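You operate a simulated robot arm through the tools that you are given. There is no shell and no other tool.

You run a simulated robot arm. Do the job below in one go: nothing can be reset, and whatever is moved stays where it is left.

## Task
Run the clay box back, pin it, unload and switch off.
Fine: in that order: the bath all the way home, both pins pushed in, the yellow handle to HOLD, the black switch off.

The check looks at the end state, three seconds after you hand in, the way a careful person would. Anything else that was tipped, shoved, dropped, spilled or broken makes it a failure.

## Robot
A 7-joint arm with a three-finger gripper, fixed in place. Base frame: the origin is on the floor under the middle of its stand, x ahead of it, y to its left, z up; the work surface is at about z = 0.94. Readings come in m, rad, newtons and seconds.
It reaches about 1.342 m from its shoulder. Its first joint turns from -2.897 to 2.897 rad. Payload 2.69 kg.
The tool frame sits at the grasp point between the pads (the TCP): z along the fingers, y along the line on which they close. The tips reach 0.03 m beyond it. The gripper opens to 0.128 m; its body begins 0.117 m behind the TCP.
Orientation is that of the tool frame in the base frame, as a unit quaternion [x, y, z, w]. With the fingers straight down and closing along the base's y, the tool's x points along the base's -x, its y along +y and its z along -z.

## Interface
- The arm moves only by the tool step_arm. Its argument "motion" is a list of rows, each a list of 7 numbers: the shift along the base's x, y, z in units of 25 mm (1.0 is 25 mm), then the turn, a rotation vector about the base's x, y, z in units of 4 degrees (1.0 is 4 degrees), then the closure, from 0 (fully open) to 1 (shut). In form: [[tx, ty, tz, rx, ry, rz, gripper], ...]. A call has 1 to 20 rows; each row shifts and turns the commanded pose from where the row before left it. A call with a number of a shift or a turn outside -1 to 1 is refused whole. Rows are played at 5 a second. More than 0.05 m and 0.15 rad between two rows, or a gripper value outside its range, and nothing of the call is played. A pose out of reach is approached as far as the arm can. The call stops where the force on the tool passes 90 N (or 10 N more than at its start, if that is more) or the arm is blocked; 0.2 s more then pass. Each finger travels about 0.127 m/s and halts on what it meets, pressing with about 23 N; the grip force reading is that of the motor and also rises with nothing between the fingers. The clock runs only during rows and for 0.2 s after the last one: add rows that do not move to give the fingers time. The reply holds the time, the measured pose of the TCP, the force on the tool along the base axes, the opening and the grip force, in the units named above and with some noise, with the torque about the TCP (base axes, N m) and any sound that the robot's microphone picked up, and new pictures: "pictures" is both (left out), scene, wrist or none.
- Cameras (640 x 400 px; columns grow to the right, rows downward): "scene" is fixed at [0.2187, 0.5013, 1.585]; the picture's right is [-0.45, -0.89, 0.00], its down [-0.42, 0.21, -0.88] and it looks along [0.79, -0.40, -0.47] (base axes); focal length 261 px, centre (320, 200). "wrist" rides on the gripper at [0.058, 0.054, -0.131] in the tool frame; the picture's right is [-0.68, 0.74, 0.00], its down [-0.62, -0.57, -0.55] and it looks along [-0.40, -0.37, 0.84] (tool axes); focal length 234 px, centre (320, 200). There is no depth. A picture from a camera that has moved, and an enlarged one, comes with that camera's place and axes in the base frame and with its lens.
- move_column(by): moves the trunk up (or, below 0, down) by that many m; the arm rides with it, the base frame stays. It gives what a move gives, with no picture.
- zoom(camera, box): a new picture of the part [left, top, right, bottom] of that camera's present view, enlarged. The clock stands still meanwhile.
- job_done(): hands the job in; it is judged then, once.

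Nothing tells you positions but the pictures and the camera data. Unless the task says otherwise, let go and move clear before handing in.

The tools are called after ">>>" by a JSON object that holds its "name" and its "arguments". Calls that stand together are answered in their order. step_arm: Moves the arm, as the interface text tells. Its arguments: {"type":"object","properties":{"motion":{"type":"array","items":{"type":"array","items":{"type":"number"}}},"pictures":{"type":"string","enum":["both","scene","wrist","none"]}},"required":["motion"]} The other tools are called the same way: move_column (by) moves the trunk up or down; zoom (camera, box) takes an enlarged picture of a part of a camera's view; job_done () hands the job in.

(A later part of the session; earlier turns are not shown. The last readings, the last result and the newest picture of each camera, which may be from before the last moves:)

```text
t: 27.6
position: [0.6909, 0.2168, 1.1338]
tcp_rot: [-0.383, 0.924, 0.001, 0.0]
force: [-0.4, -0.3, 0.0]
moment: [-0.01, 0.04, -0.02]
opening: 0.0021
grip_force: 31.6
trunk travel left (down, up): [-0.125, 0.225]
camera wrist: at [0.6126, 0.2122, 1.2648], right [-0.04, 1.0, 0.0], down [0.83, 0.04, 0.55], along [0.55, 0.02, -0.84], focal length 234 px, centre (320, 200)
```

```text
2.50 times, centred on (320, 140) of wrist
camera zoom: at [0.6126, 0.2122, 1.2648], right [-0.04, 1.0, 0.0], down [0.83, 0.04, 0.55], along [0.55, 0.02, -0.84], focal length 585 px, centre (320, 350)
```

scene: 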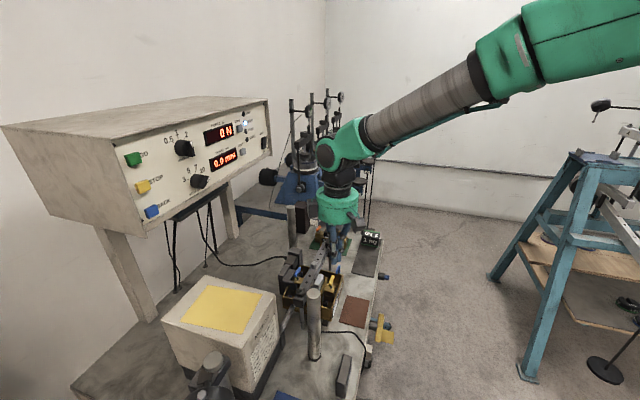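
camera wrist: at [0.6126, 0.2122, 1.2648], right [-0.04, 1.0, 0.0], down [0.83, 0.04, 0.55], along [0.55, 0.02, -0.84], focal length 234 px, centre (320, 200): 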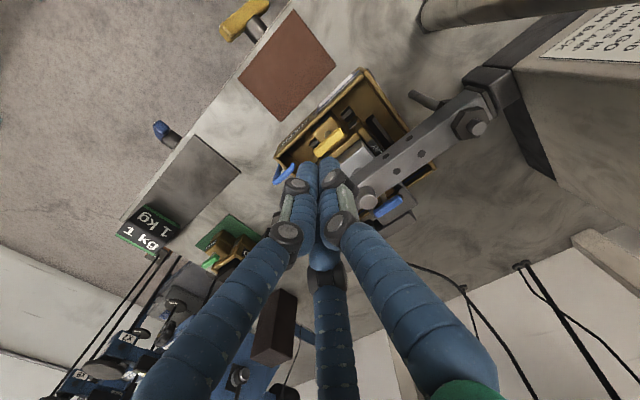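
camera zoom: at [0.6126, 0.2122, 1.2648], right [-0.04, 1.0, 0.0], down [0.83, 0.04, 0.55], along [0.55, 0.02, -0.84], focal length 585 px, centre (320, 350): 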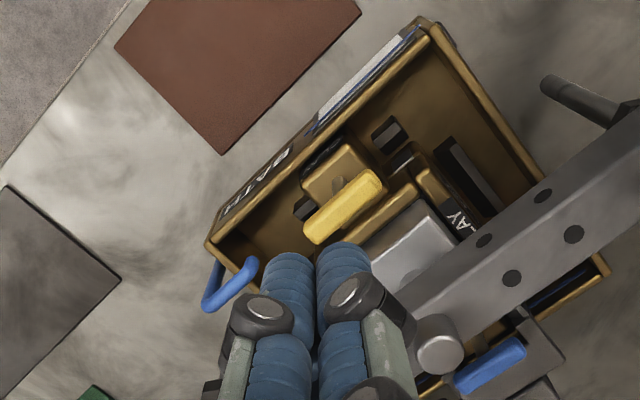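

>>> {"name": "step_arm", "arguments": {"motion": [[0.11, -0.02, -0.6, 0, 0, 0, 1], [0.11, -0.02, -0.6, 0, 0, 0, 1], [0, 0, -0.6, 0, 0, 0, 1]]}}

>>> {"name": "zoom", "arguments": {"camera": "scene", "box": [270, 205, 370, 305]}}

>>> {"name": "zoom", "arguments": {"camera": "wrist", "box": [240, 60, 400, 220]}}

```text
t: 28.4
position: [0.6974, 0.2155, 1.0887]
tcp_rot: [-0.384, 0.923, 0.0, 0.0]
force: [0.4, 0.1, -0.5]
moment: [0.02, 0.07, 0.02]
opening: 0.002
grip_force: 31.7
trunk travel left (down, up): [-0.125, 0.225]
camera wrist: at [0.6187, 0.2104, 1.2194], right [-0.04, 1.0, 0.0], down [0.84, 0.04, 0.55], along [0.55, 0.02, -0.84], focal length 234 px, centre (320, 200)
```

scene: 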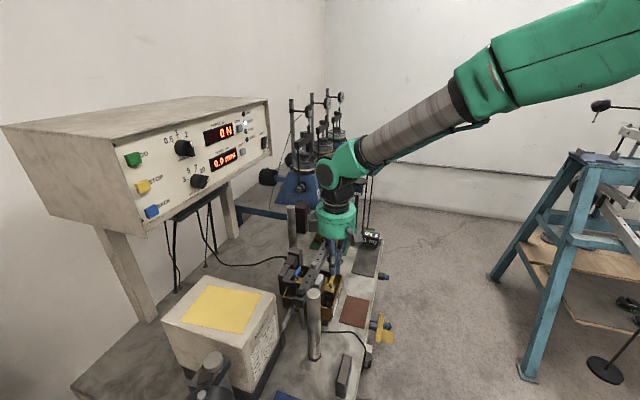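
wrist: 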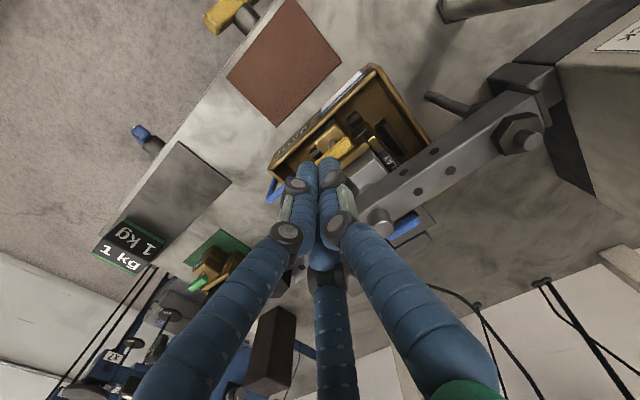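

```text
4.00 times, centred on (320, 255) of scene
camera zoom: at [0.2187, 0.5013, 1.585], right [-0.45, -0.89, 0.0], down [-0.42, 0.21, -0.88], along [0.79, -0.4, -0.47], focal length 1042 px, centre (320, -20)
```

zoom: 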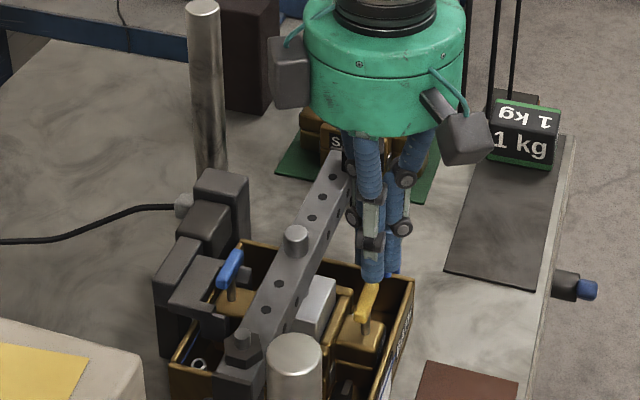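

```text
2.50 times, centred on (320, 140) of wrist
camera zoom: at [0.6187, 0.2104, 1.2194], right [-0.04, 1.0, 0.0], down [0.84, 0.04, 0.55], along [0.55, 0.02, -0.84], focal length 585 px, centre (320, 350)
```

zoom: 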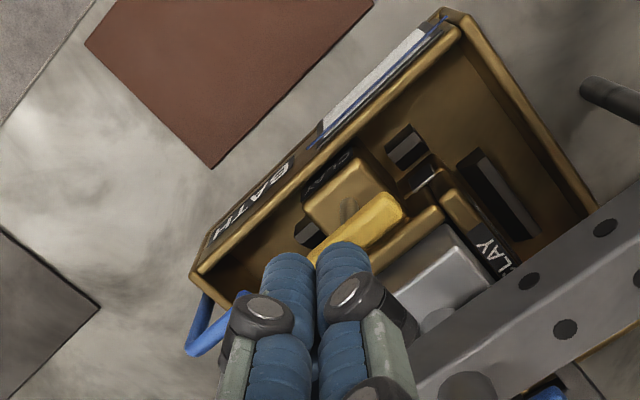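

>>> {"name": "step_arm", "arguments": {"motion": [[0, 0.0, -0.2, 0, 0, 0, 1], [-0.04, 0.04, -0.16, 0, 0, 0, 1]], "pictures": "none"}}

>>> {"name": "step_arm", "arguments": {"motion": [[0, 0.0, -0.12, 0, 0, 0, 1]], "pictures": "none"}}

>>> {"name": "step_arm", "arguments": {"motion": [[0, 0.0, -0.12, 0, 0, 0, 1]], "pictures": "scene"}}

>>> {"name": "zoom", "arguments": {"camera": "scene", "box": [290, 245, 370, 305]}}

```text
t: 28.9
position: [0.6958, 0.2159, 1.0792]
tcp_rot: [-0.382, 0.924, 0.001, 0.0]
force: [-0.6, 0.9, -0.5]
moment: [0.01, 0.03, -0.01]
opening: 0.0021
grip_force: 31.1
trunk travel left (down, up): [-0.125, 0.225]
```

```text
t: 29.4
position: [0.6958, 0.2147, 1.0781]
tcp_rot: [-0.383, 0.924, -0.001, 0.0]
force: [0.2, -0.7, -0.5]
moment: [-0.01, 0.03, 0.05]
opening: 0.002
grip_force: 31.3
trunk travel left (down, up): [-0.125, 0.225]
```

```text
t: 29.8
position: [0.696, 0.2156, 1.0741]
tcp_rot: [-0.382, 0.924, 0.0, 0.0]
force: [-0.3, -0.3, 0.5]
moment: [0.01, 0.01, 0.0]
opening: 0.002
grip_force: 31.5
trunk travel left (down, up): [-0.125, 0.225]
```

scene: 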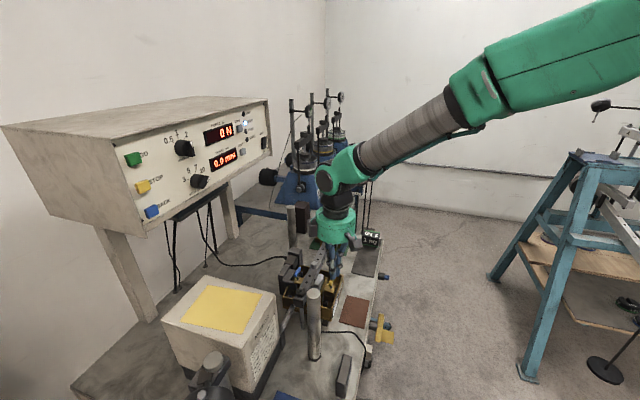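

```text
6.67 times, centred on (330, 275) of scene
camera zoom: at [0.2187, 0.5013, 1.585], right [-0.45, -0.89, 0.0], down [-0.42, 0.21, -0.88], along [0.79, -0.4, -0.47], focal length 1737 px, centre (253, -300)
```

zoom: 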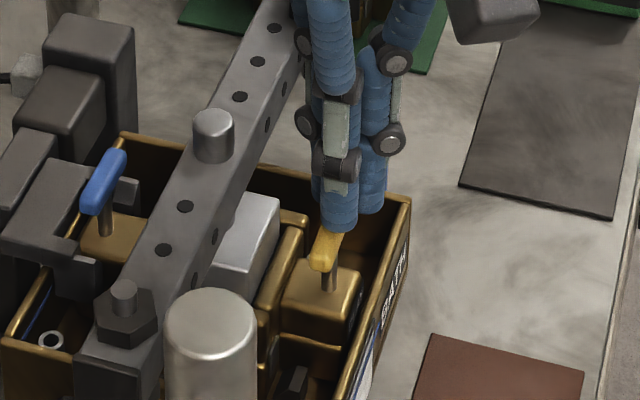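

>>> {"name": "step_arm", "arguments": {"motion": [[0, 0.0, -0.12, 0, 0, 0, 1]], "pictures": "none"}}

>>> {"name": "step_arm", "arguments": {"motion": [[0, 0.0, -0.12, 0, 0, 0, 1]], "pictures": "none"}}

>>> {"name": "step_arm", "arguments": {"motion": [[0, 0.0, -0.12, 0, 0, 0, 1]], "pictures": "scene"}}

>>> {"name": "zoom", "arguments": {"camera": "scene", "box": [290, 245, 370, 305]}}

```text
t: 30.1
position: [0.6963, 0.2157, 1.0712]
tcp_rot: [-0.383, 0.924, 0.0, 0.0]
force: [-0.1, -0.5, 0.2]
moment: [0.0, 0.03, 0.0]
opening: 0.0023
grip_force: 31.8
trunk travel left (down, up): [-0.125, 0.225]
```

```text
t: 30.6
position: [0.6956, 0.216, 1.0688]
tcp_rot: [-0.383, 0.924, 0.001, 0.0]
force: [0.0, 0.2, 0.8]
moment: [-0.02, 0.02, 0.01]
opening: 0.0021
grip_force: 30.5
trunk travel left (down, up): [-0.125, 0.225]
```

```text
t: 30.9
position: [0.695, 0.2161, 1.065]
tcp_rot: [-0.383, 0.924, 0.0, 0.0]
force: [0.2, -0.3, 0.1]
moment: [0.01, -0.02, -0.01]
opening: 0.002
grip_force: 31.4
trunk travel left (down, up): [-0.125, 0.225]
```

scene: 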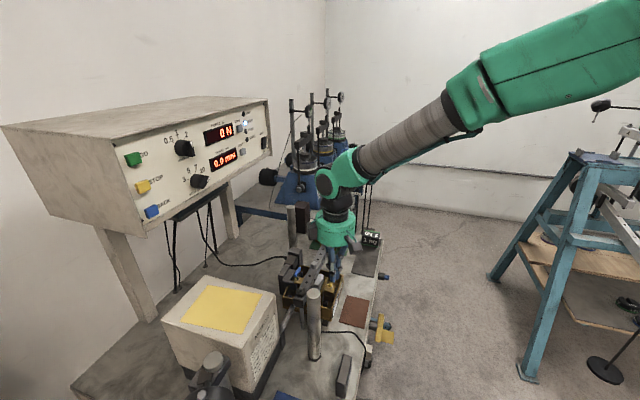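

```text
6.67 times, centred on (330, 275) of scene
camera zoom: at [0.2187, 0.5013, 1.585], right [-0.45, -0.89, 0.0], down [-0.42, 0.21, -0.88], along [0.79, -0.4, -0.47], focal length 1737 px, centre (253, -300)
```

zoom: 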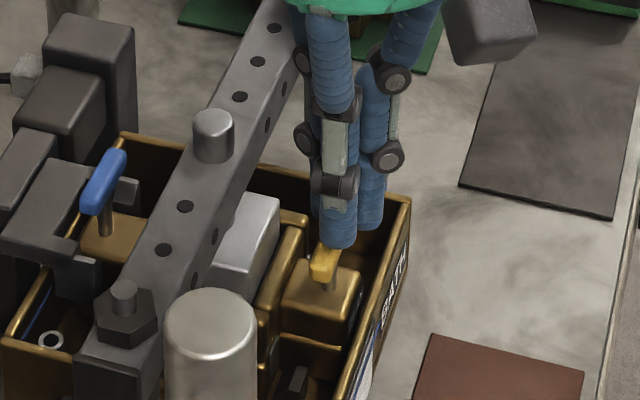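

>>> {"name": "step_arm", "arguments": {"motion": [[0, 0.0, -0.12, 0, 0, 0, 1]], "pictures": "none"}}

>>> {"name": "step_arm", "arguments": {"motion": [[0, 0.0, -0.12, 0, 0, 0, 1]], "pictures": "scene"}}

>>> {"name": "zoom", "arguments": {"camera": "scene", "box": [290, 245, 370, 305]}}

>>> {"name": "zoom", "arguments": {"camera": "wrist", "box": [240, 60, 400, 220]}}

```text
t: 31.4
position: [0.6957, 0.2155, 1.0616]
tcp_rot: [-0.384, 0.923, 0.0, 0.0]
force: [-0.3, -0.7, 0.6]
moment: [-0.01, -0.03, -0.01]
opening: 0.0024
grip_force: 31.1
trunk travel left (down, up): [-0.125, 0.225]
```

```text
t: 31.8
position: [0.6961, 0.2155, 1.06]
tcp_rot: [-0.383, 0.924, 0.0, 0.0]
force: [-1.7, -0.9, 2.9]
moment: [0.07, 0.07, 0.04]
opening: 0.0021
grip_force: 31.1
trunk travel left (down, up): [-0.125, 0.225]
```

scene: 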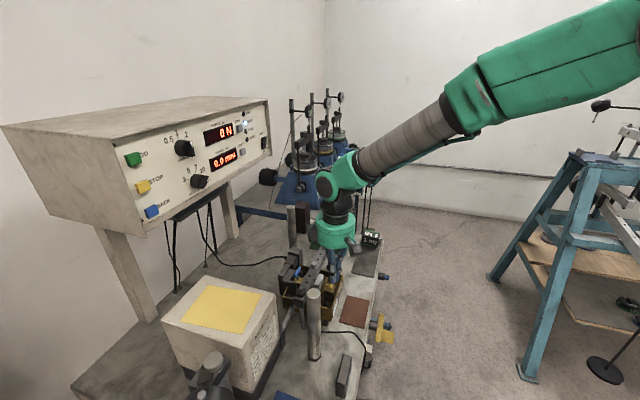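

```text
6.67 times, centred on (330, 275) of scene
camera zoom: at [0.2187, 0.5013, 1.585], right [-0.45, -0.89, 0.0], down [-0.42, 0.21, -0.88], along [0.79, -0.4, -0.47], focal length 1737 px, centre (253, -300)
```

zoom: 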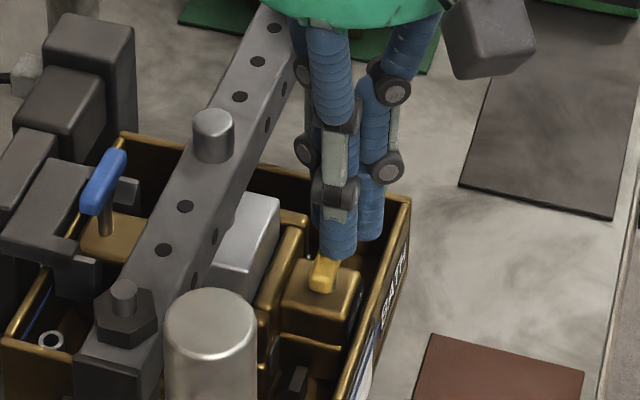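

```text
2.50 times, centred on (320, 140) of wrist
camera zoom: at [0.6172, 0.2118, 1.1909], right [-0.04, 1.0, 0.0], down [0.84, 0.04, 0.55], along [0.55, 0.02, -0.84], focal length 585 px, centre (320, 350)
```

zoom: 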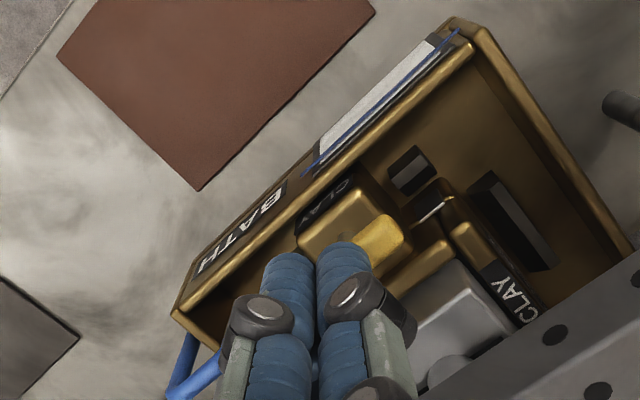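

The yellow pin is moving down under the thumb. I'll keep going in small steps until it seats.

>>> {"name": "step_arm", "arguments": {"motion": [[0, 0.0, -0.1, 0, 0, 0, 1]], "pictures": "none"}}

>>> {"name": "step_arm", "arguments": {"motion": [[0, 0.0, -0.1, 0, 0, 0, 1]], "pictures": "scene"}}

>>> {"name": "zoom", "arguments": {"camera": "scene", "box": [290, 245, 370, 305]}}

```text
t: 32.1
position: [0.6953, 0.2148, 1.0598]
tcp_rot: [-0.383, 0.924, 0.001, 0.002]
force: [-3.1, -1.3, 19.6]
moment: [0.19, 0.18, 0.09]
opening: 0.006
grip_force: 23.1
trunk travel left (down, up): [-0.125, 0.225]
```

```text
t: 32.5
position: [0.6959, 0.2166, 1.0595]
tcp_rot: [-0.383, 0.924, -0.001, 0.004]
force: [-3.4, -6.1, 39.0]
moment: [0.04, 0.07, 0.04]
opening: 0.0061
grip_force: 22.7
trunk travel left (down, up): [-0.125, 0.225]
```

scene: 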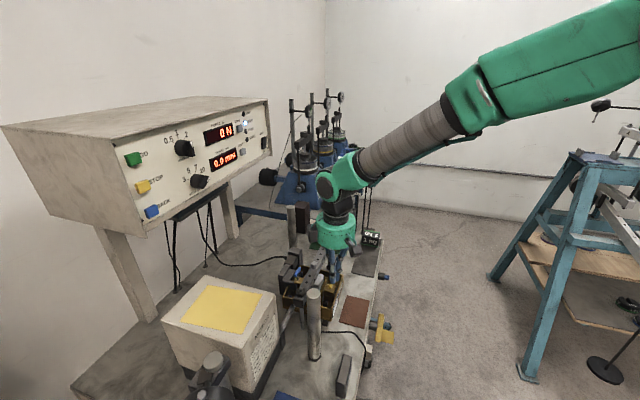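

```text
6.67 times, centred on (330, 275) of scene
camera zoom: at [0.2187, 0.5013, 1.585], right [-0.45, -0.89, 0.0], down [-0.42, 0.21, -0.88], along [0.79, -0.4, -0.47], focal length 1737 px, centre (253, -300)
```

zoom: 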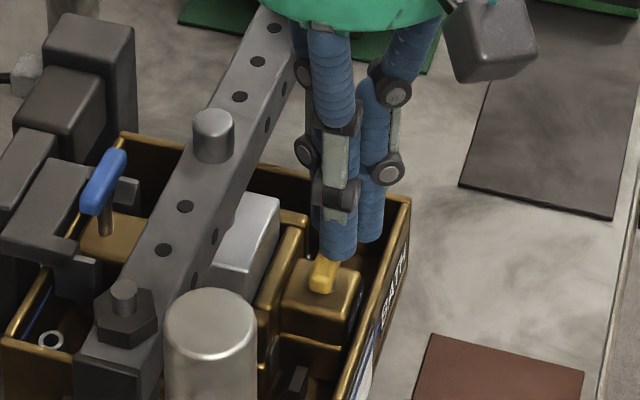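

The force rose to 39 N with no more travel, so the yellow pin is seated. I'll lift straight off and check.

>>> {"name": "step_arm", "arguments": {"motion": [[0, 0, 0.4, 0, 0, 0, 1], [0, 0, 1, 0, 0, 0, 1], [0, 0, 1, 0, 0, 0, 1], [0, 0, 1, 0, 0, 0, 1]]}}

>>> {"name": "zoom", "arguments": {"camera": "scene", "box": [290, 245, 370, 305]}}

>>> {"name": "zoom", "arguments": {"camera": "wrist", "box": [240, 60, 400, 220]}}

```text
t: 33.5
position: [0.6952, 0.2172, 1.1409]
tcp_rot: [-0.383, 0.924, 0.0, 0.0]
force: [0.6, -0.6, -0.8]
moment: [0.0, 0.02, 0.0]
opening: 0.0021
grip_force: 23.1
trunk travel left (down, up): [-0.125, 0.225]
camera wrist: at [0.6166, 0.2123, 1.271], right [-0.04, 1.0, 0.0], down [0.84, 0.04, 0.55], along [0.55, 0.02, -0.84], focal length 234 px, centre (320, 200)
```

scene: 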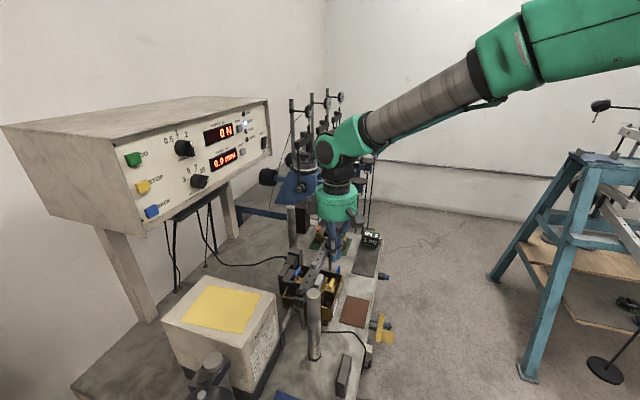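
wrist: 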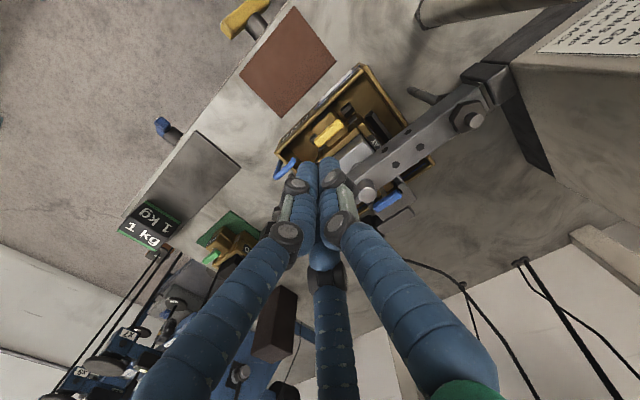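

```text
6.67 times, centred on (330, 275) of scene
camera zoom: at [0.2187, 0.5013, 1.585], right [-0.45, -0.89, 0.0], down [-0.42, 0.21, -0.88], along [0.79, -0.4, -0.47], focal length 1737 px, centre (253, -300)
```

zoom: 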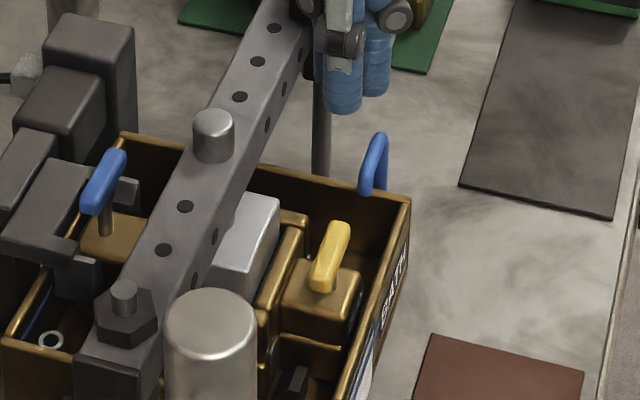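

```text
2.50 times, centred on (320, 140) of wrist
camera zoom: at [0.6166, 0.2123, 1.271], right [-0.04, 1.0, 0.0], down [0.84, 0.04, 0.55], along [0.55, 0.02, -0.84], focal length 585 px, centre (320, 350)
```

zoom: 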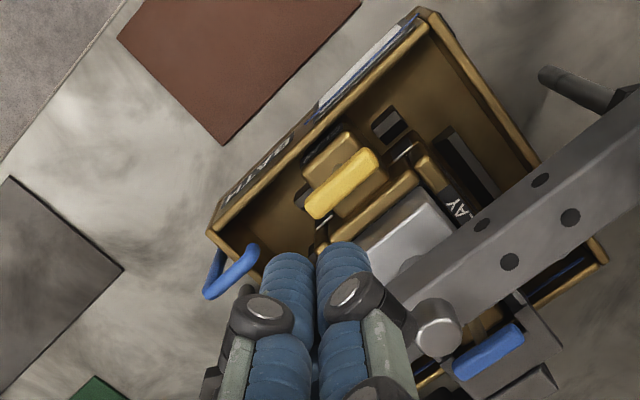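

The yellow pin's handle now sits flush on its lug. I'll raise a little, cross over the beam and hover above the blue pin.

>>> {"name": "step_arm", "arguments": {"motion": [[0, 0, 1, 0, 0, 0, 1], [0.738, 0.773, 0.2, 0, 0, 0, 1], [0.738, 0.773, 0, 0, 0, 0, 1], [0.738, 0.773, 0, 0, 0, 0, 1], [0.738, 0.773, 0, 0, 0, 0, 1], [0, 0, -0.6, 0, 0, 0, 1], [0, 0, -0.6, 0, 0, 0, 1]]}}

>>> {"name": "zoom", "arguments": {"camera": "scene", "box": [270, 215, 350, 295]}}

>>> {"name": "zoom", "arguments": {"camera": "wrist", "box": [240, 60, 400, 220]}}

```text
t: 35.1
position: [0.7711, 0.2915, 1.141]
tcp_rot: [-0.383, 0.924, 0.0, -0.001]
force: [0.1, -0.2, 0.0]
moment: [-0.04, -0.02, -0.04]
opening: 0.0022
grip_force: 23.0
trunk travel left (down, up): [-0.125, 0.225]
camera wrist: at [0.6917, 0.2877, 1.2711], right [-0.04, 1.0, 0.0], down [0.84, 0.04, 0.55], along [0.55, 0.02, -0.84], focal length 234 px, centre (320, 200)
```

scene: 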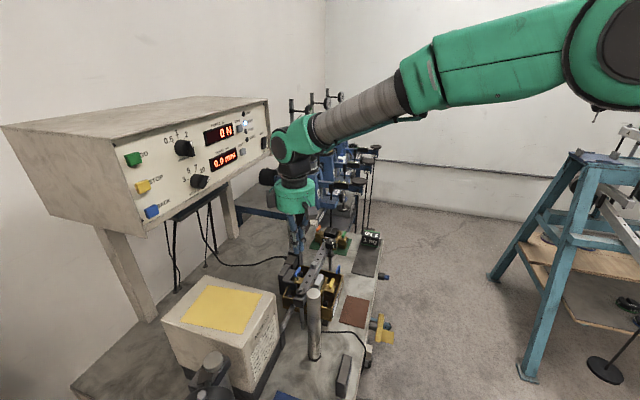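
wrist: 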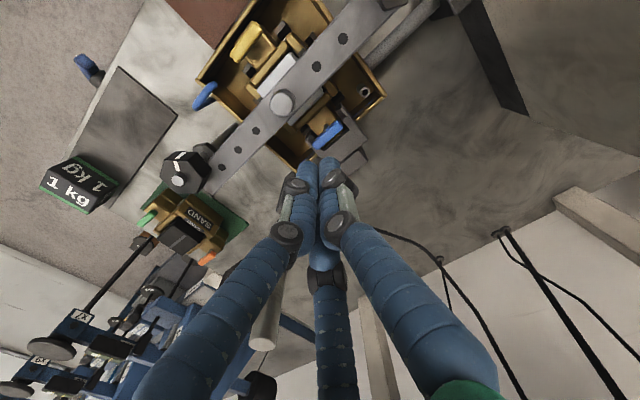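

```text
5.00 times, centred on (310, 255) of scene
camera zoom: at [0.2187, 0.5013, 1.585], right [-0.45, -0.89, 0.0], down [-0.42, 0.21, -0.88], along [0.79, -0.4, -0.47], focal length 1303 px, centre (370, -75)
```

zoom: 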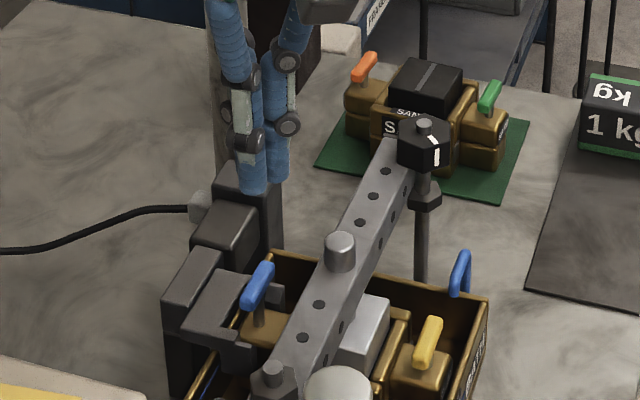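

```text
2.50 times, centred on (320, 140) of wrist
camera zoom: at [0.6917, 0.2877, 1.2711], right [-0.04, 1.0, 0.0], down [0.84, 0.04, 0.55], along [0.55, 0.02, -0.84], focal length 585 px, centre (320, 350)
```

zoom: 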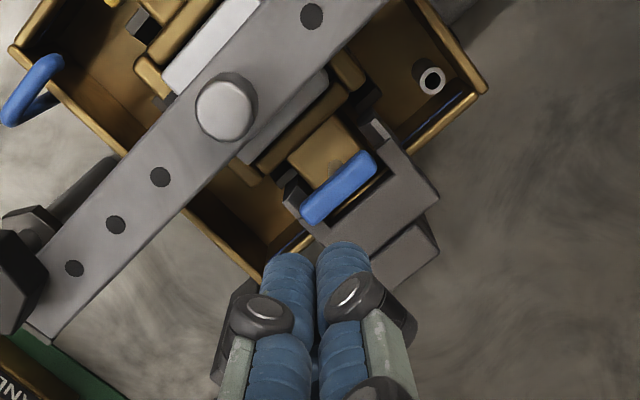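

>>> {"name": "step_arm", "arguments": {"motion": [[-0.09, 0.09, -0.8, 0, 0, 0, 1], [0, 0, -0.8, 0, 0, 0, 1], [0, 0, -0.7, 0, 0, 0, 1]]}}

>>> {"name": "zoom", "arguments": {"camera": "scene", "box": [270, 235, 350, 295]}}

>>> {"name": "zoom", "arguments": {"camera": "wrist", "box": [240, 60, 400, 220]}}

```text
t: 36.0
position: [0.7671, 0.2946, 1.0831]
tcp_rot: [-0.383, 0.924, 0.001, 0.0]
force: [-0.3, 1.3, -0.3]
moment: [0.0, 0.01, 0.0]
opening: 0.0024
grip_force: 23.4
trunk travel left (down, up): [-0.125, 0.225]
camera wrist: at [0.6881, 0.2899, 1.2141], right [-0.04, 1.0, 0.0], down [0.84, 0.04, 0.55], along [0.55, 0.02, -0.84], focal length 234 px, centre (320, 200)
```

scene: 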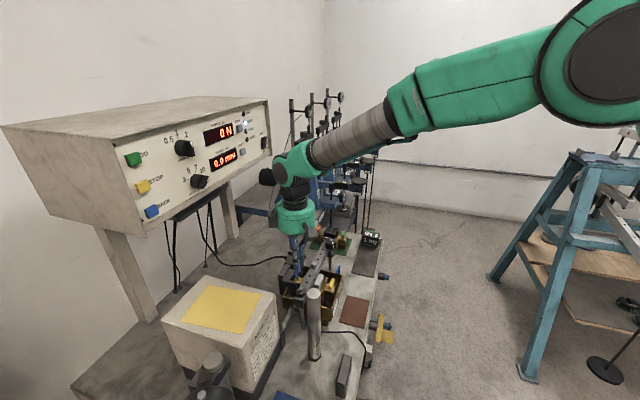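
wrist: 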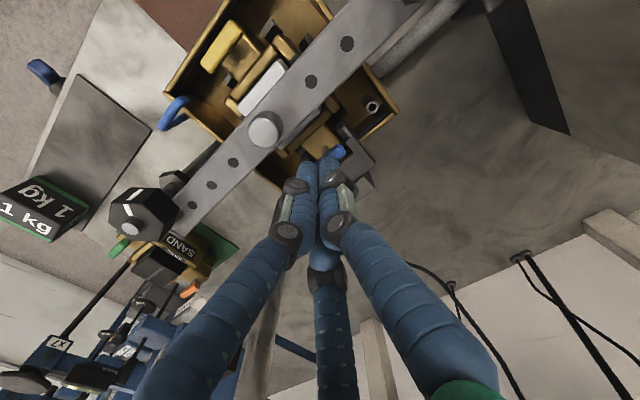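

```text
6.67 times, centred on (310, 265) of scene
camera zoom: at [0.2187, 0.5013, 1.585], right [-0.45, -0.89, 0.0], down [-0.42, 0.21, -0.88], along [0.79, -0.4, -0.47], focal length 1737 px, centre (387, -233)
```

zoom: 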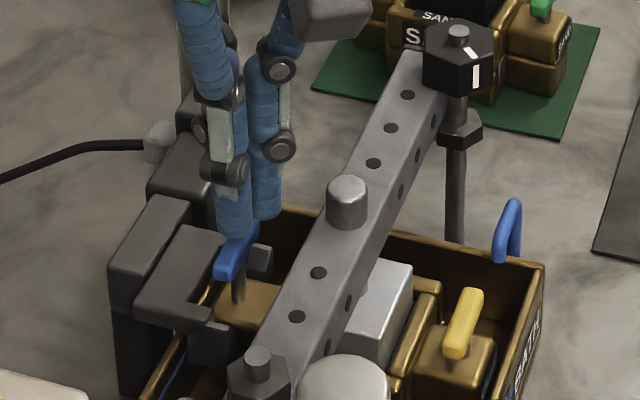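

```text
2.50 times, centred on (320, 140) of wrist
camera zoom: at [0.6881, 0.2899, 1.2141], right [-0.04, 1.0, 0.0], down [0.84, 0.04, 0.55], along [0.55, 0.02, -0.84], focal length 585 px, centre (320, 350)
```

zoom: 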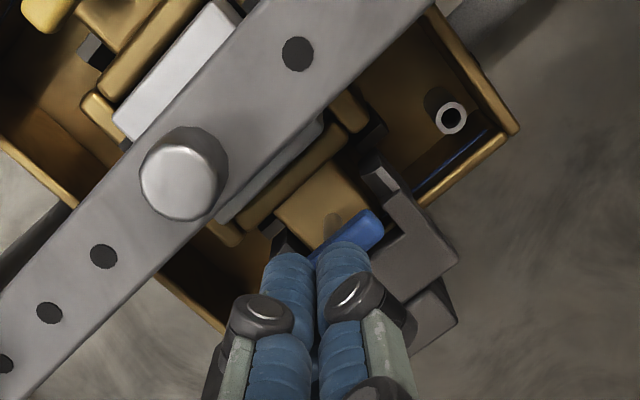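

>>> {"name": "step_arm", "arguments": {"motion": [[0, 0, -0.2, 0, 0, 0, 1], [0, 0, -0.2, 0, 0, 0, 1]], "pictures": "none"}}

>>> {"name": "step_arm", "arguments": {"motion": [[0, 0, -0.12, 0, 0, 0, 1], [0, 0, -0.1, 0, 0, 0, 1]], "pictures": "none"}}

>>> {"name": "step_arm", "arguments": {"motion": [[0, 0, -0.12, 0, 0, 0, 1]], "pictures": "scene"}}

>>> {"name": "zoom", "arguments": {"camera": "scene", "box": [270, 235, 350, 295]}}

```text
t: 36.5
position: [0.7672, 0.2959, 1.0721]
tcp_rot: [-0.383, 0.924, 0.0, 0.0]
force: [-0.1, -0.2, -0.4]
moment: [0.04, -0.06, -0.01]
opening: 0.0026
grip_force: 22.5
trunk travel left (down, up): [-0.125, 0.225]
```

```text
t: 37.1
position: [0.7672, 0.2942, 1.0659]
tcp_rot: [-0.384, 0.923, 0.0, 0.0]
force: [0.6, 0.7, 0.0]
moment: [0.03, -0.02, -0.05]
opening: 0.0023
grip_force: 22.9
trunk travel left (down, up): [-0.125, 0.225]
```

```text
t: 37.5
position: [0.767, 0.2955, 1.0624]
tcp_rot: [-0.384, 0.923, 0.001, -0.001]
force: [0.0, 0.2, 0.5]
moment: [0.02, 0.0, -0.02]
opening: 0.0023
grip_force: 22.9
trunk travel left (down, up): [-0.125, 0.225]
```

scene: 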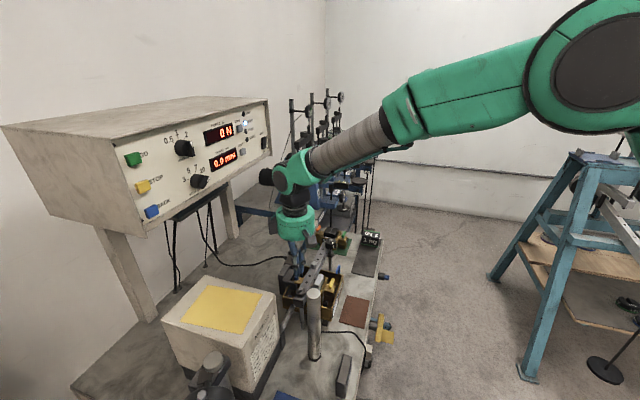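

```text
6.67 times, centred on (310, 265) of scene
camera zoom: at [0.2187, 0.5013, 1.585], right [-0.45, -0.89, 0.0], down [-0.42, 0.21, -0.88], along [0.79, -0.4, -0.47], focal length 1737 px, centre (387, -233)
```

zoom: 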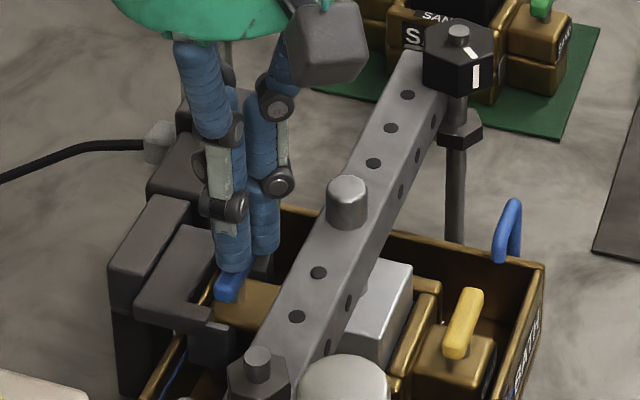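

The blue pin is moving down too; I'll keep going until it seats.

>>> {"name": "step_arm", "arguments": {"motion": [[0, 0, -0.1, 0, 0, 0, 1]], "pictures": "none"}}

>>> {"name": "step_arm", "arguments": {"motion": [[0, 0, -0.1, 0, 0, 0, 1]], "pictures": "none"}}

>>> {"name": "step_arm", "arguments": {"motion": [[0, 0, -0.1, 0, 0, 0, 1]], "pictures": "scene"}}

>>> {"name": "zoom", "arguments": {"camera": "scene", "box": [270, 235, 350, 295]}}

```text
t: 38.0
position: [0.7674, 0.2957, 1.0605]
tcp_rot: [-0.383, 0.924, 0.0, 0.0]
force: [0.4, -0.7, -0.8]
moment: [0.02, -0.02, -0.04]
opening: 0.002
grip_force: 23.0
trunk travel left (down, up): [-0.125, 0.225]
```

```text
t: 38.4
position: [0.7678, 0.2962, 1.06]
tcp_rot: [-0.384, 0.923, 0.0, 0.001]
force: [-0.9, 0.0, 6.1]
moment: [0.07, 0.12, 0.0]
opening: 0.0023
grip_force: 22.6
trunk travel left (down, up): [-0.125, 0.225]
```

```text
t: 38.8
position: [0.7668, 0.2953, 1.0603]
tcp_rot: [-0.383, 0.924, 0.0, 0.002]
force: [-4.2, -2.3, 26.3]
moment: [0.16, 0.29, 0.02]
opening: 0.006
grip_force: 23.0
trunk travel left (down, up): [-0.125, 0.225]
```

scene: 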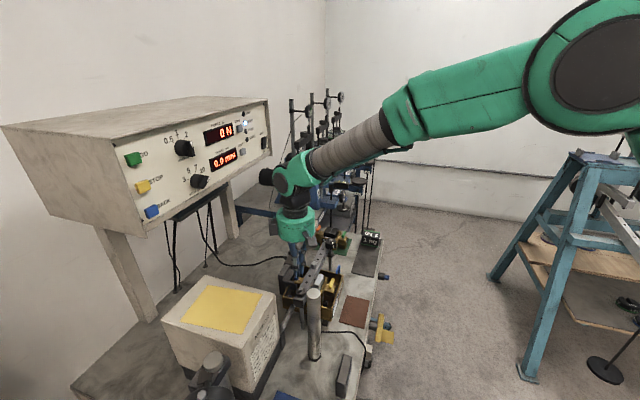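

```text
6.67 times, centred on (310, 265) of scene
camera zoom: at [0.2187, 0.5013, 1.585], right [-0.45, -0.89, 0.0], down [-0.42, 0.21, -0.88], along [0.79, -0.4, -0.47], focal length 1737 px, centre (387, -233)
```

zoom: 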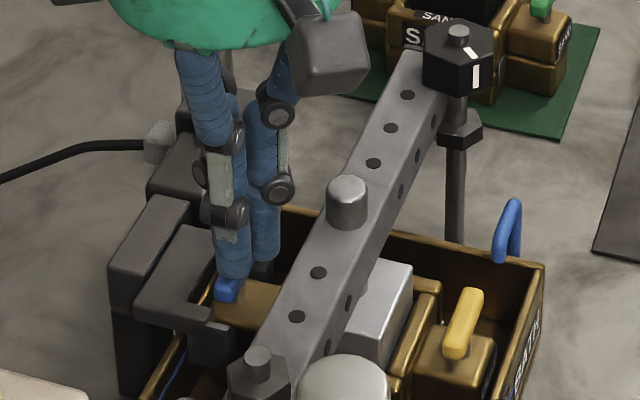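

>>> {"name": "step_arm", "arguments": {"motion": [[0, 0, -0.08, 0, 0, 0, 1]], "pictures": "none"}}

>>> {"name": "step_arm", "arguments": {"motion": [[0, 0, 0.4, 0, 0, 0, 1], [0, 0, 1, 0, 0, 0, 1], [0, 0, 1, 0, 0, 0, 1], [0, 0, 1, 0, 0, 0, 1], [0, 0, 1, 0, 0, 0, 1], [0, 0, 1, 0, 0, 0, 1]]}}

>>> {"name": "zoom", "arguments": {"camera": "scene", "box": [270, 235, 350, 295]}}

>>> {"name": "zoom", "arguments": {"camera": "wrist", "box": [200, 0, 400, 150]}}

```text
t: 39.1
position: [0.7663, 0.2958, 1.0592]
tcp_rot: [-0.383, 0.924, 0.0, 0.004]
force: [-1.9, -3.6, 43.6]
moment: [0.18, 0.31, -0.02]
opening: 0.0057
grip_force: 22.4
trunk travel left (down, up): [-0.125, 0.225]
```

```text
t: 40.5
position: [0.7677, 0.2956, 1.1882]
tcp_rot: [-0.382, 0.924, 0.0, 0.0]
force: [-0.9, 0.0, -0.1]
moment: [0.0, 0.04, 0.01]
opening: 0.0021
grip_force: 22.7
trunk travel left (down, up): [-0.125, 0.225]
camera wrist: at [0.6893, 0.2919, 1.3206], right [-0.04, 1.0, 0.0], down [0.84, 0.04, 0.55], along [0.55, 0.02, -0.84], focal length 234 px, centre (320, 200)
```

scene: 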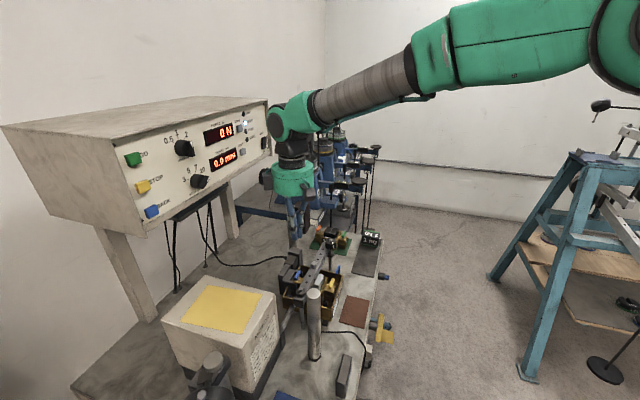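
wrist: 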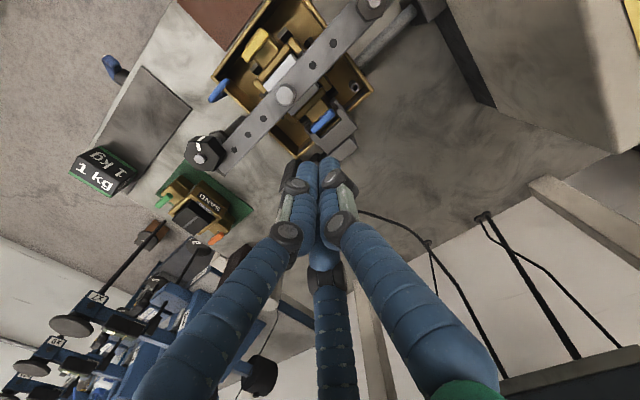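

```text
6.67 times, centred on (310, 265) of scene
camera zoom: at [0.2187, 0.5013, 1.585], right [-0.45, -0.89, 0.0], down [-0.42, 0.21, -0.88], along [0.79, -0.4, -0.47], focal length 1737 px, centre (387, -233)
```

zoom: 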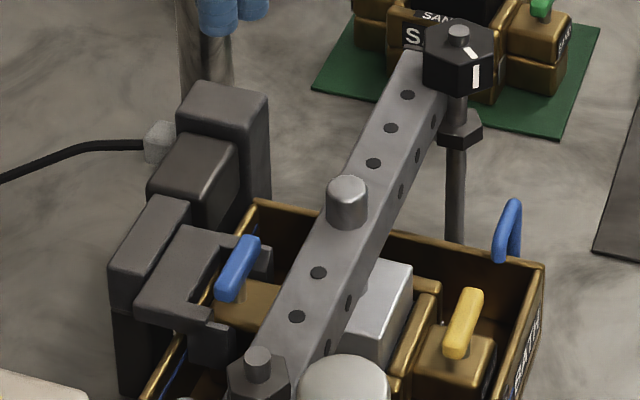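

```text
2.67 times, centred on (300, 75) of wrist
camera zoom: at [0.6893, 0.2919, 1.3206], right [-0.04, 1.0, 0.0], down [0.84, 0.04, 0.55], along [0.55, 0.02, -0.84], focal length 624 px, centre (373, 533)
```

zoom: 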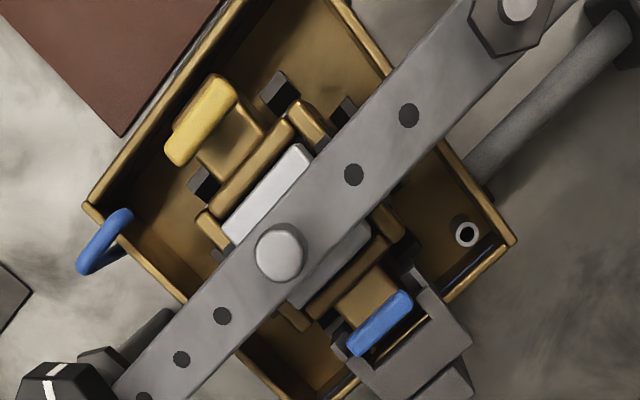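

Both pins are seated flush. Next is the yellow handle on the bench front, so I'll bring the wrist camera round to the front to see its labels.

>>> {"name": "step_arm", "arguments": {"motion": [[0, 0, 1, 0, 0, 0, 1], [0, 0, 1, 0, 0, 0, 1], [-0.504, -0.91, -0.3, 0.442, -0.442, 0, 1], [-0.504, -0.91, -0.3, 0.442, -0.442, 0, 1], [-0.504, -0.91, -0.3, 0.442, -0.442, 0, 1], [-0.504, -0.91, -0.3, 0.442, -0.442, 0, 1], [-0.504, -0.91, -0.3, 0.442, -0.442, 0, 1], [-0.504, -0.91, -0.3, 0.442, -0.442, 0, 1], [-0.504, -0.91, -0.3, 0.442, -0.442, 0, 1], [-0.504, -0.91, -0.3, 0.442, -0.442, 0, 1], [-0.504, -0.91, -0.3, 0.442, -0.442, 0, 1], [-0.504, -0.91, -0.3, 0.442, -0.442, 0, 1], [-0.504, -0.91, -0.3, 0.442, -0.442, 0, 1], [-0.504, -0.91, -0.3, 0.442, -0.442, 0, 1]]}}

>>> {"name": "zoom", "arguments": {"camera": "wrist", "box": [240, 0, 440, 120]}}

```text
t: 43.5
position: [0.615, 0.0222, 1.147]
tcp_rot: [-0.369, 0.892, 0.098, 0.24]
force: [0.2, 0.6, -0.1]
moment: [-0.03, 0.03, -0.03]
opening: 0.0022
grip_force: 23.0
trunk travel left (down, up): [-0.125, 0.225]
camera wrist: at [0.4959, -0.0234, 1.2321], right [-0.11, 0.93, 0.34], down [0.58, -0.22, 0.78], along [0.81, 0.28, -0.52], focal length 234 px, centre (320, 200)
```

scene: 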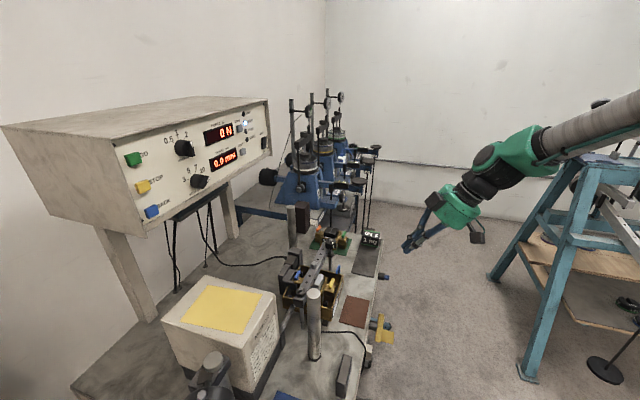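
wrist: 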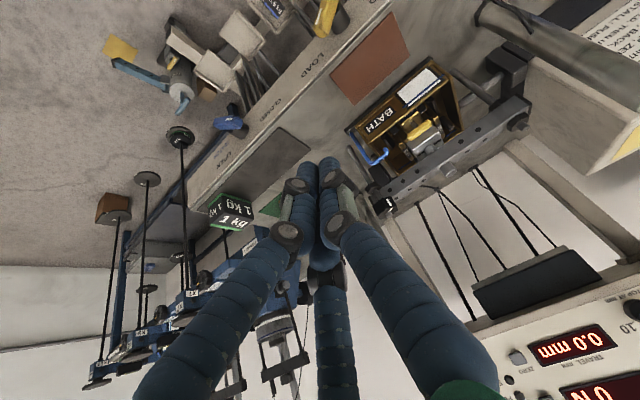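

```text
3.20 times, centred on (340, 60) of wrist
camera zoom: at [0.4959, -0.0234, 1.2321], right [-0.11, 0.93, 0.34], down [0.58, -0.22, 0.78], along [0.81, 0.28, -0.52], focal length 749 px, centre (256, 648)
```

zoom: 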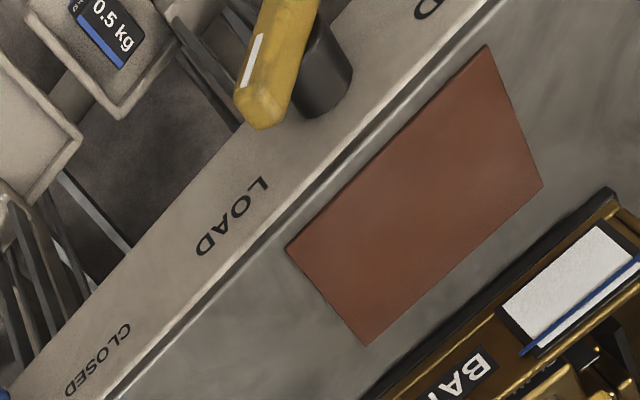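

The front apron has labels: LOAD to the right of the yellow handle and another one ending in "…D" (probably HOLD) to its left. I'll shift back for a full view of the handle.

>>> {"name": "step_arm", "arguments": {"motion": [[-0.85, -0.18, -0.38, 0, 0, 0, 1], [-0.85, -0.18, -0.38, 0, 0, 0, 1], [-0.85, -0.18, -0.38, 0, 0, 0, 1], [-0.85, -0.18, -0.38, 0, 0, 0, 1], [-0.85, -0.18, -0.38, 0, 0, 0, 1]]}}

>>> {"name": "zoom", "arguments": {"camera": "wrist", "box": [240, 0, 480, 160]}}

```text
t: 44.8
position: [0.5104, -0.0002, 1.1004]
tcp_rot: [-0.369, 0.892, 0.099, 0.24]
force: [0.3, 0.4, -0.7]
moment: [-0.01, 0.03, 0.01]
opening: 0.0021
grip_force: 23.5
trunk travel left (down, up): [-0.125, 0.225]
camera wrist: at [0.3903, -0.0453, 1.1845], right [-0.11, 0.93, 0.34], down [0.58, -0.22, 0.78], along [0.81, 0.28, -0.52], focal length 234 px, centre (320, 200)
```

scene: 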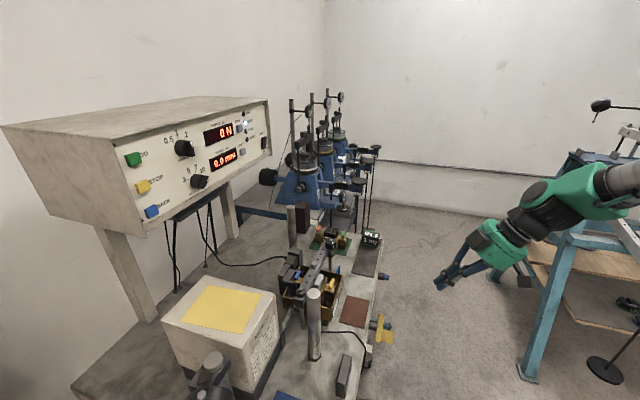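
wrist: 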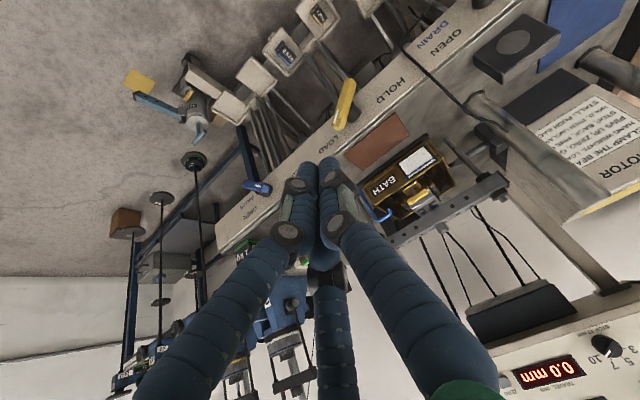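

```text
2.50 times, centred on (360, 80) of wrist
camera zoom: at [0.3903, -0.0453, 1.1845], right [-0.11, 0.93, 0.34], down [0.58, -0.22, 0.78], along [0.81, 0.28, -0.52], focal length 585 px, centre (220, 500)
```

zoom: 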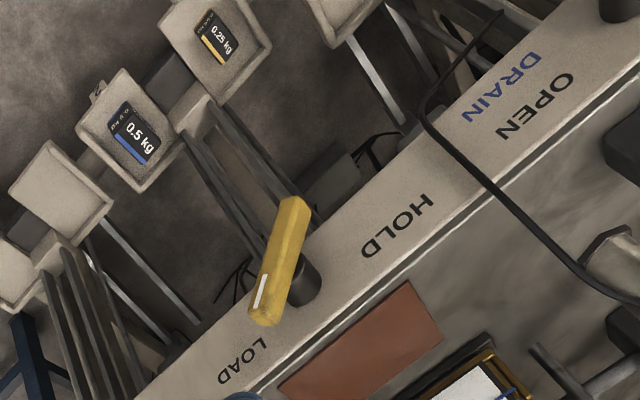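

Now it's clear. The handle's white-striped end points up and to the right at about 45°, towards LOAD, and HOLD is the mirrored position to the left. The blue one is DRAIN, which I'll leave alone. I'll bring the fingertips down just right of the yellow bar and sweep its striped end leftward.

>>> {"name": "step_arm", "arguments": {"motion": [[0.954, 0.514, -0.64, 0, 0, 0, 1], [0.954, 0.514, -0.64, 0, 0, 0, 1], [0.954, 0.514, -0.64, 0, 0, 0, 1], [0.954, 0.514, -0.64, 0, 0, 0, 1], [0.954, 0.514, -0.64, 0, 0, 0, 1]]}}

>>> {"name": "zoom", "arguments": {"camera": "wrist", "box": [240, 60, 440, 220]}}

>>> {"name": "zoom", "arguments": {"camera": "scene", "box": [340, 260, 440, 360]}}

```text
t: 46.0
position: [0.627, 0.0653, 1.0207]
tcp_rot: [-0.37, 0.892, 0.099, 0.24]
force: [-0.9, -0.5, -1.0]
moment: [0.01, -0.03, -0.02]
opening: 0.0021
grip_force: 23.1
trunk travel left (down, up): [-0.125, 0.225]
camera wrist: at [0.5076, 0.0195, 1.1052], right [-0.11, 0.93, 0.34], down [0.58, -0.22, 0.78], along [0.81, 0.28, -0.52], focal length 234 px, centre (320, 200)
```

scene: 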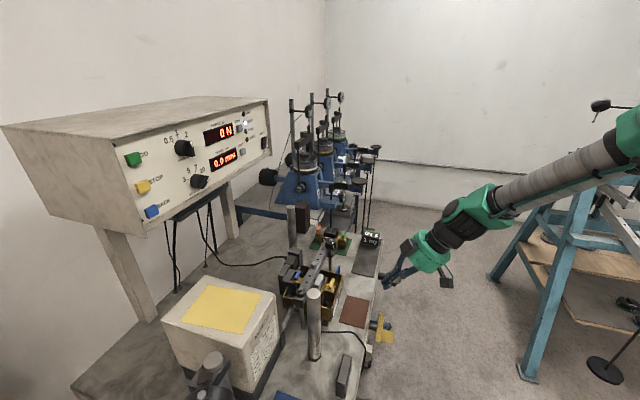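
wrist: 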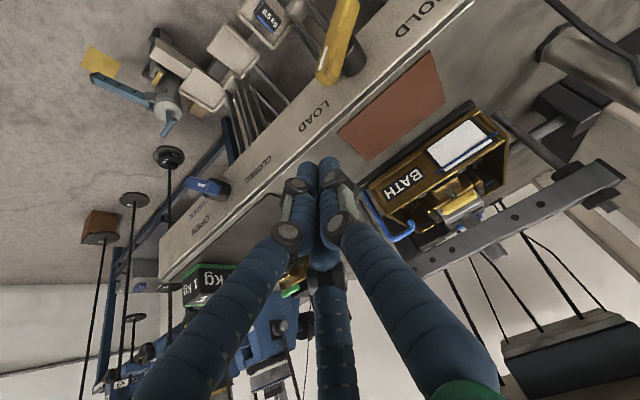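

```text
2.50 times, centred on (340, 140) of wrist
camera zoom: at [0.5076, 0.0195, 1.1052], right [-0.11, 0.93, 0.34], down [0.58, -0.22, 0.78], along [0.81, 0.28, -0.52], focal length 585 px, centre (270, 350)
```

zoom: 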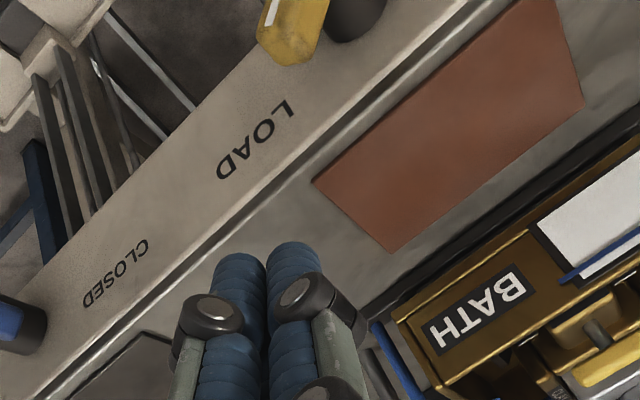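

```text
4.00 times, centred on (390, 310) of scene
camera zoom: at [0.2187, 0.5013, 1.585], right [-0.45, -0.89, 0.0], down [-0.42, 0.21, -0.88], along [0.79, -0.4, -0.47], focal length 1042 px, centre (40, -240)
```

zoom: 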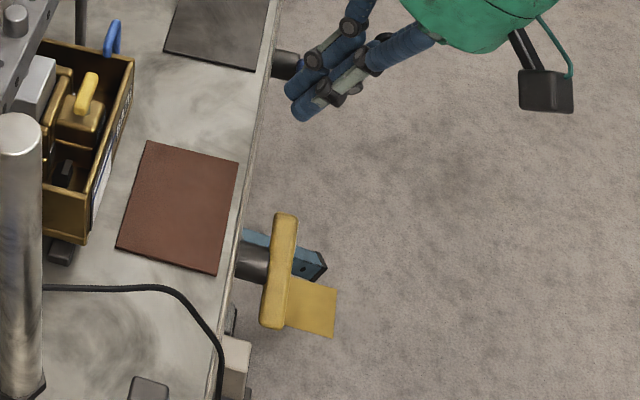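

>>> {"name": "step_arm", "arguments": {"motion": [[0.03, 0.03, -0.9, 0, 0, 0, 1], [0, 0, -0.9, 0, 0, 0, 1], [0, 0, -0.9, 0, 0, 0, 1], [0, 0, -0.9, 0, 0, 0, 1]]}}

>>> {"name": "zoom", "arguments": {"camera": "wrist", "box": [240, 40, 440, 200]}}

>>> {"name": "zoom", "arguments": {"camera": "scene", "box": [340, 270, 420, 350]}}

```text
t: 47.0
position: [0.6302, 0.0646, 0.9295]
tcp_rot: [-0.37, 0.892, 0.098, 0.24]
force: [-0.6, -0.5, 0.9]
moment: [-0.02, -0.02, -0.01]
opening: 0.0022
grip_force: 23.3
trunk travel left (down, up): [-0.125, 0.225]
camera wrist: at [0.5111, 0.02, 1.0142], right [-0.11, 0.93, 0.34], down [0.58, -0.22, 0.78], along [0.81, 0.28, -0.52], focal length 234 px, centre (320, 200)
```

scene: 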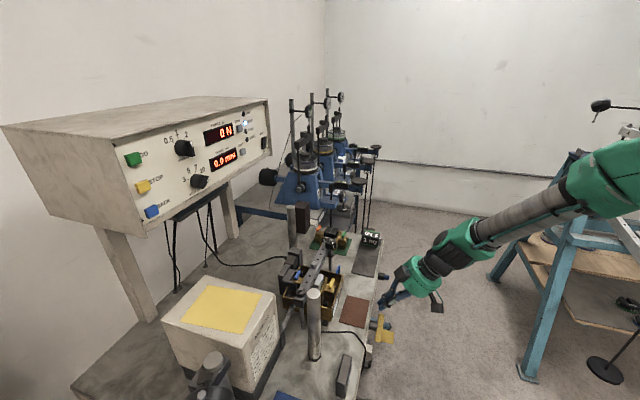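
wrist: 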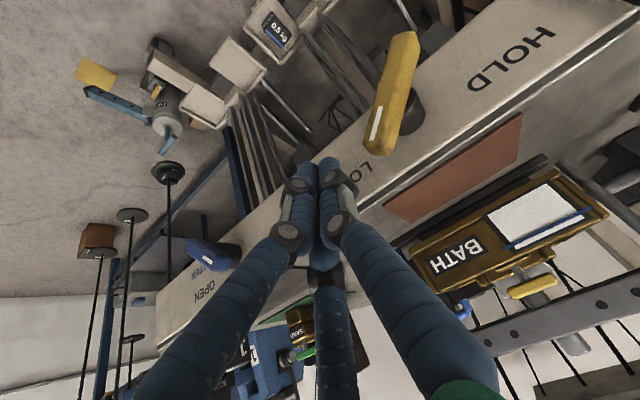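

```text
2.50 times, centred on (340, 120) of wrist
camera zoom: at [0.5111, 0.02, 1.0142], right [-0.11, 0.93, 0.34], down [0.58, -0.22, 0.78], along [0.81, 0.28, -0.52], focal length 585 px, centre (270, 400)
```

zoom: 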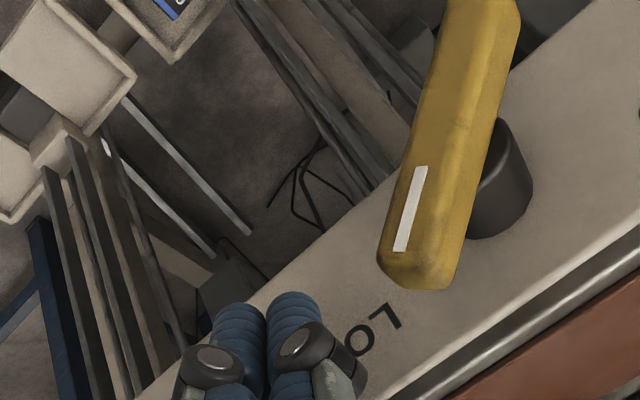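

```text
5.00 times, centred on (380, 310) of scene
camera zoom: at [0.2187, 0.5013, 1.585], right [-0.45, -0.89, 0.0], down [-0.42, 0.21, -0.88], along [0.79, -0.4, -0.47], focal length 1303 px, centre (20, -350)
```

zoom: 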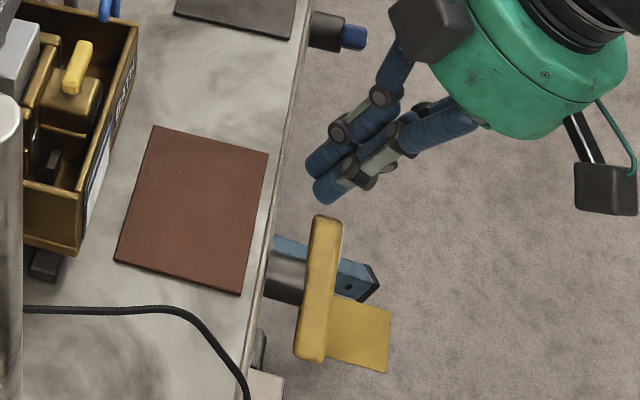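

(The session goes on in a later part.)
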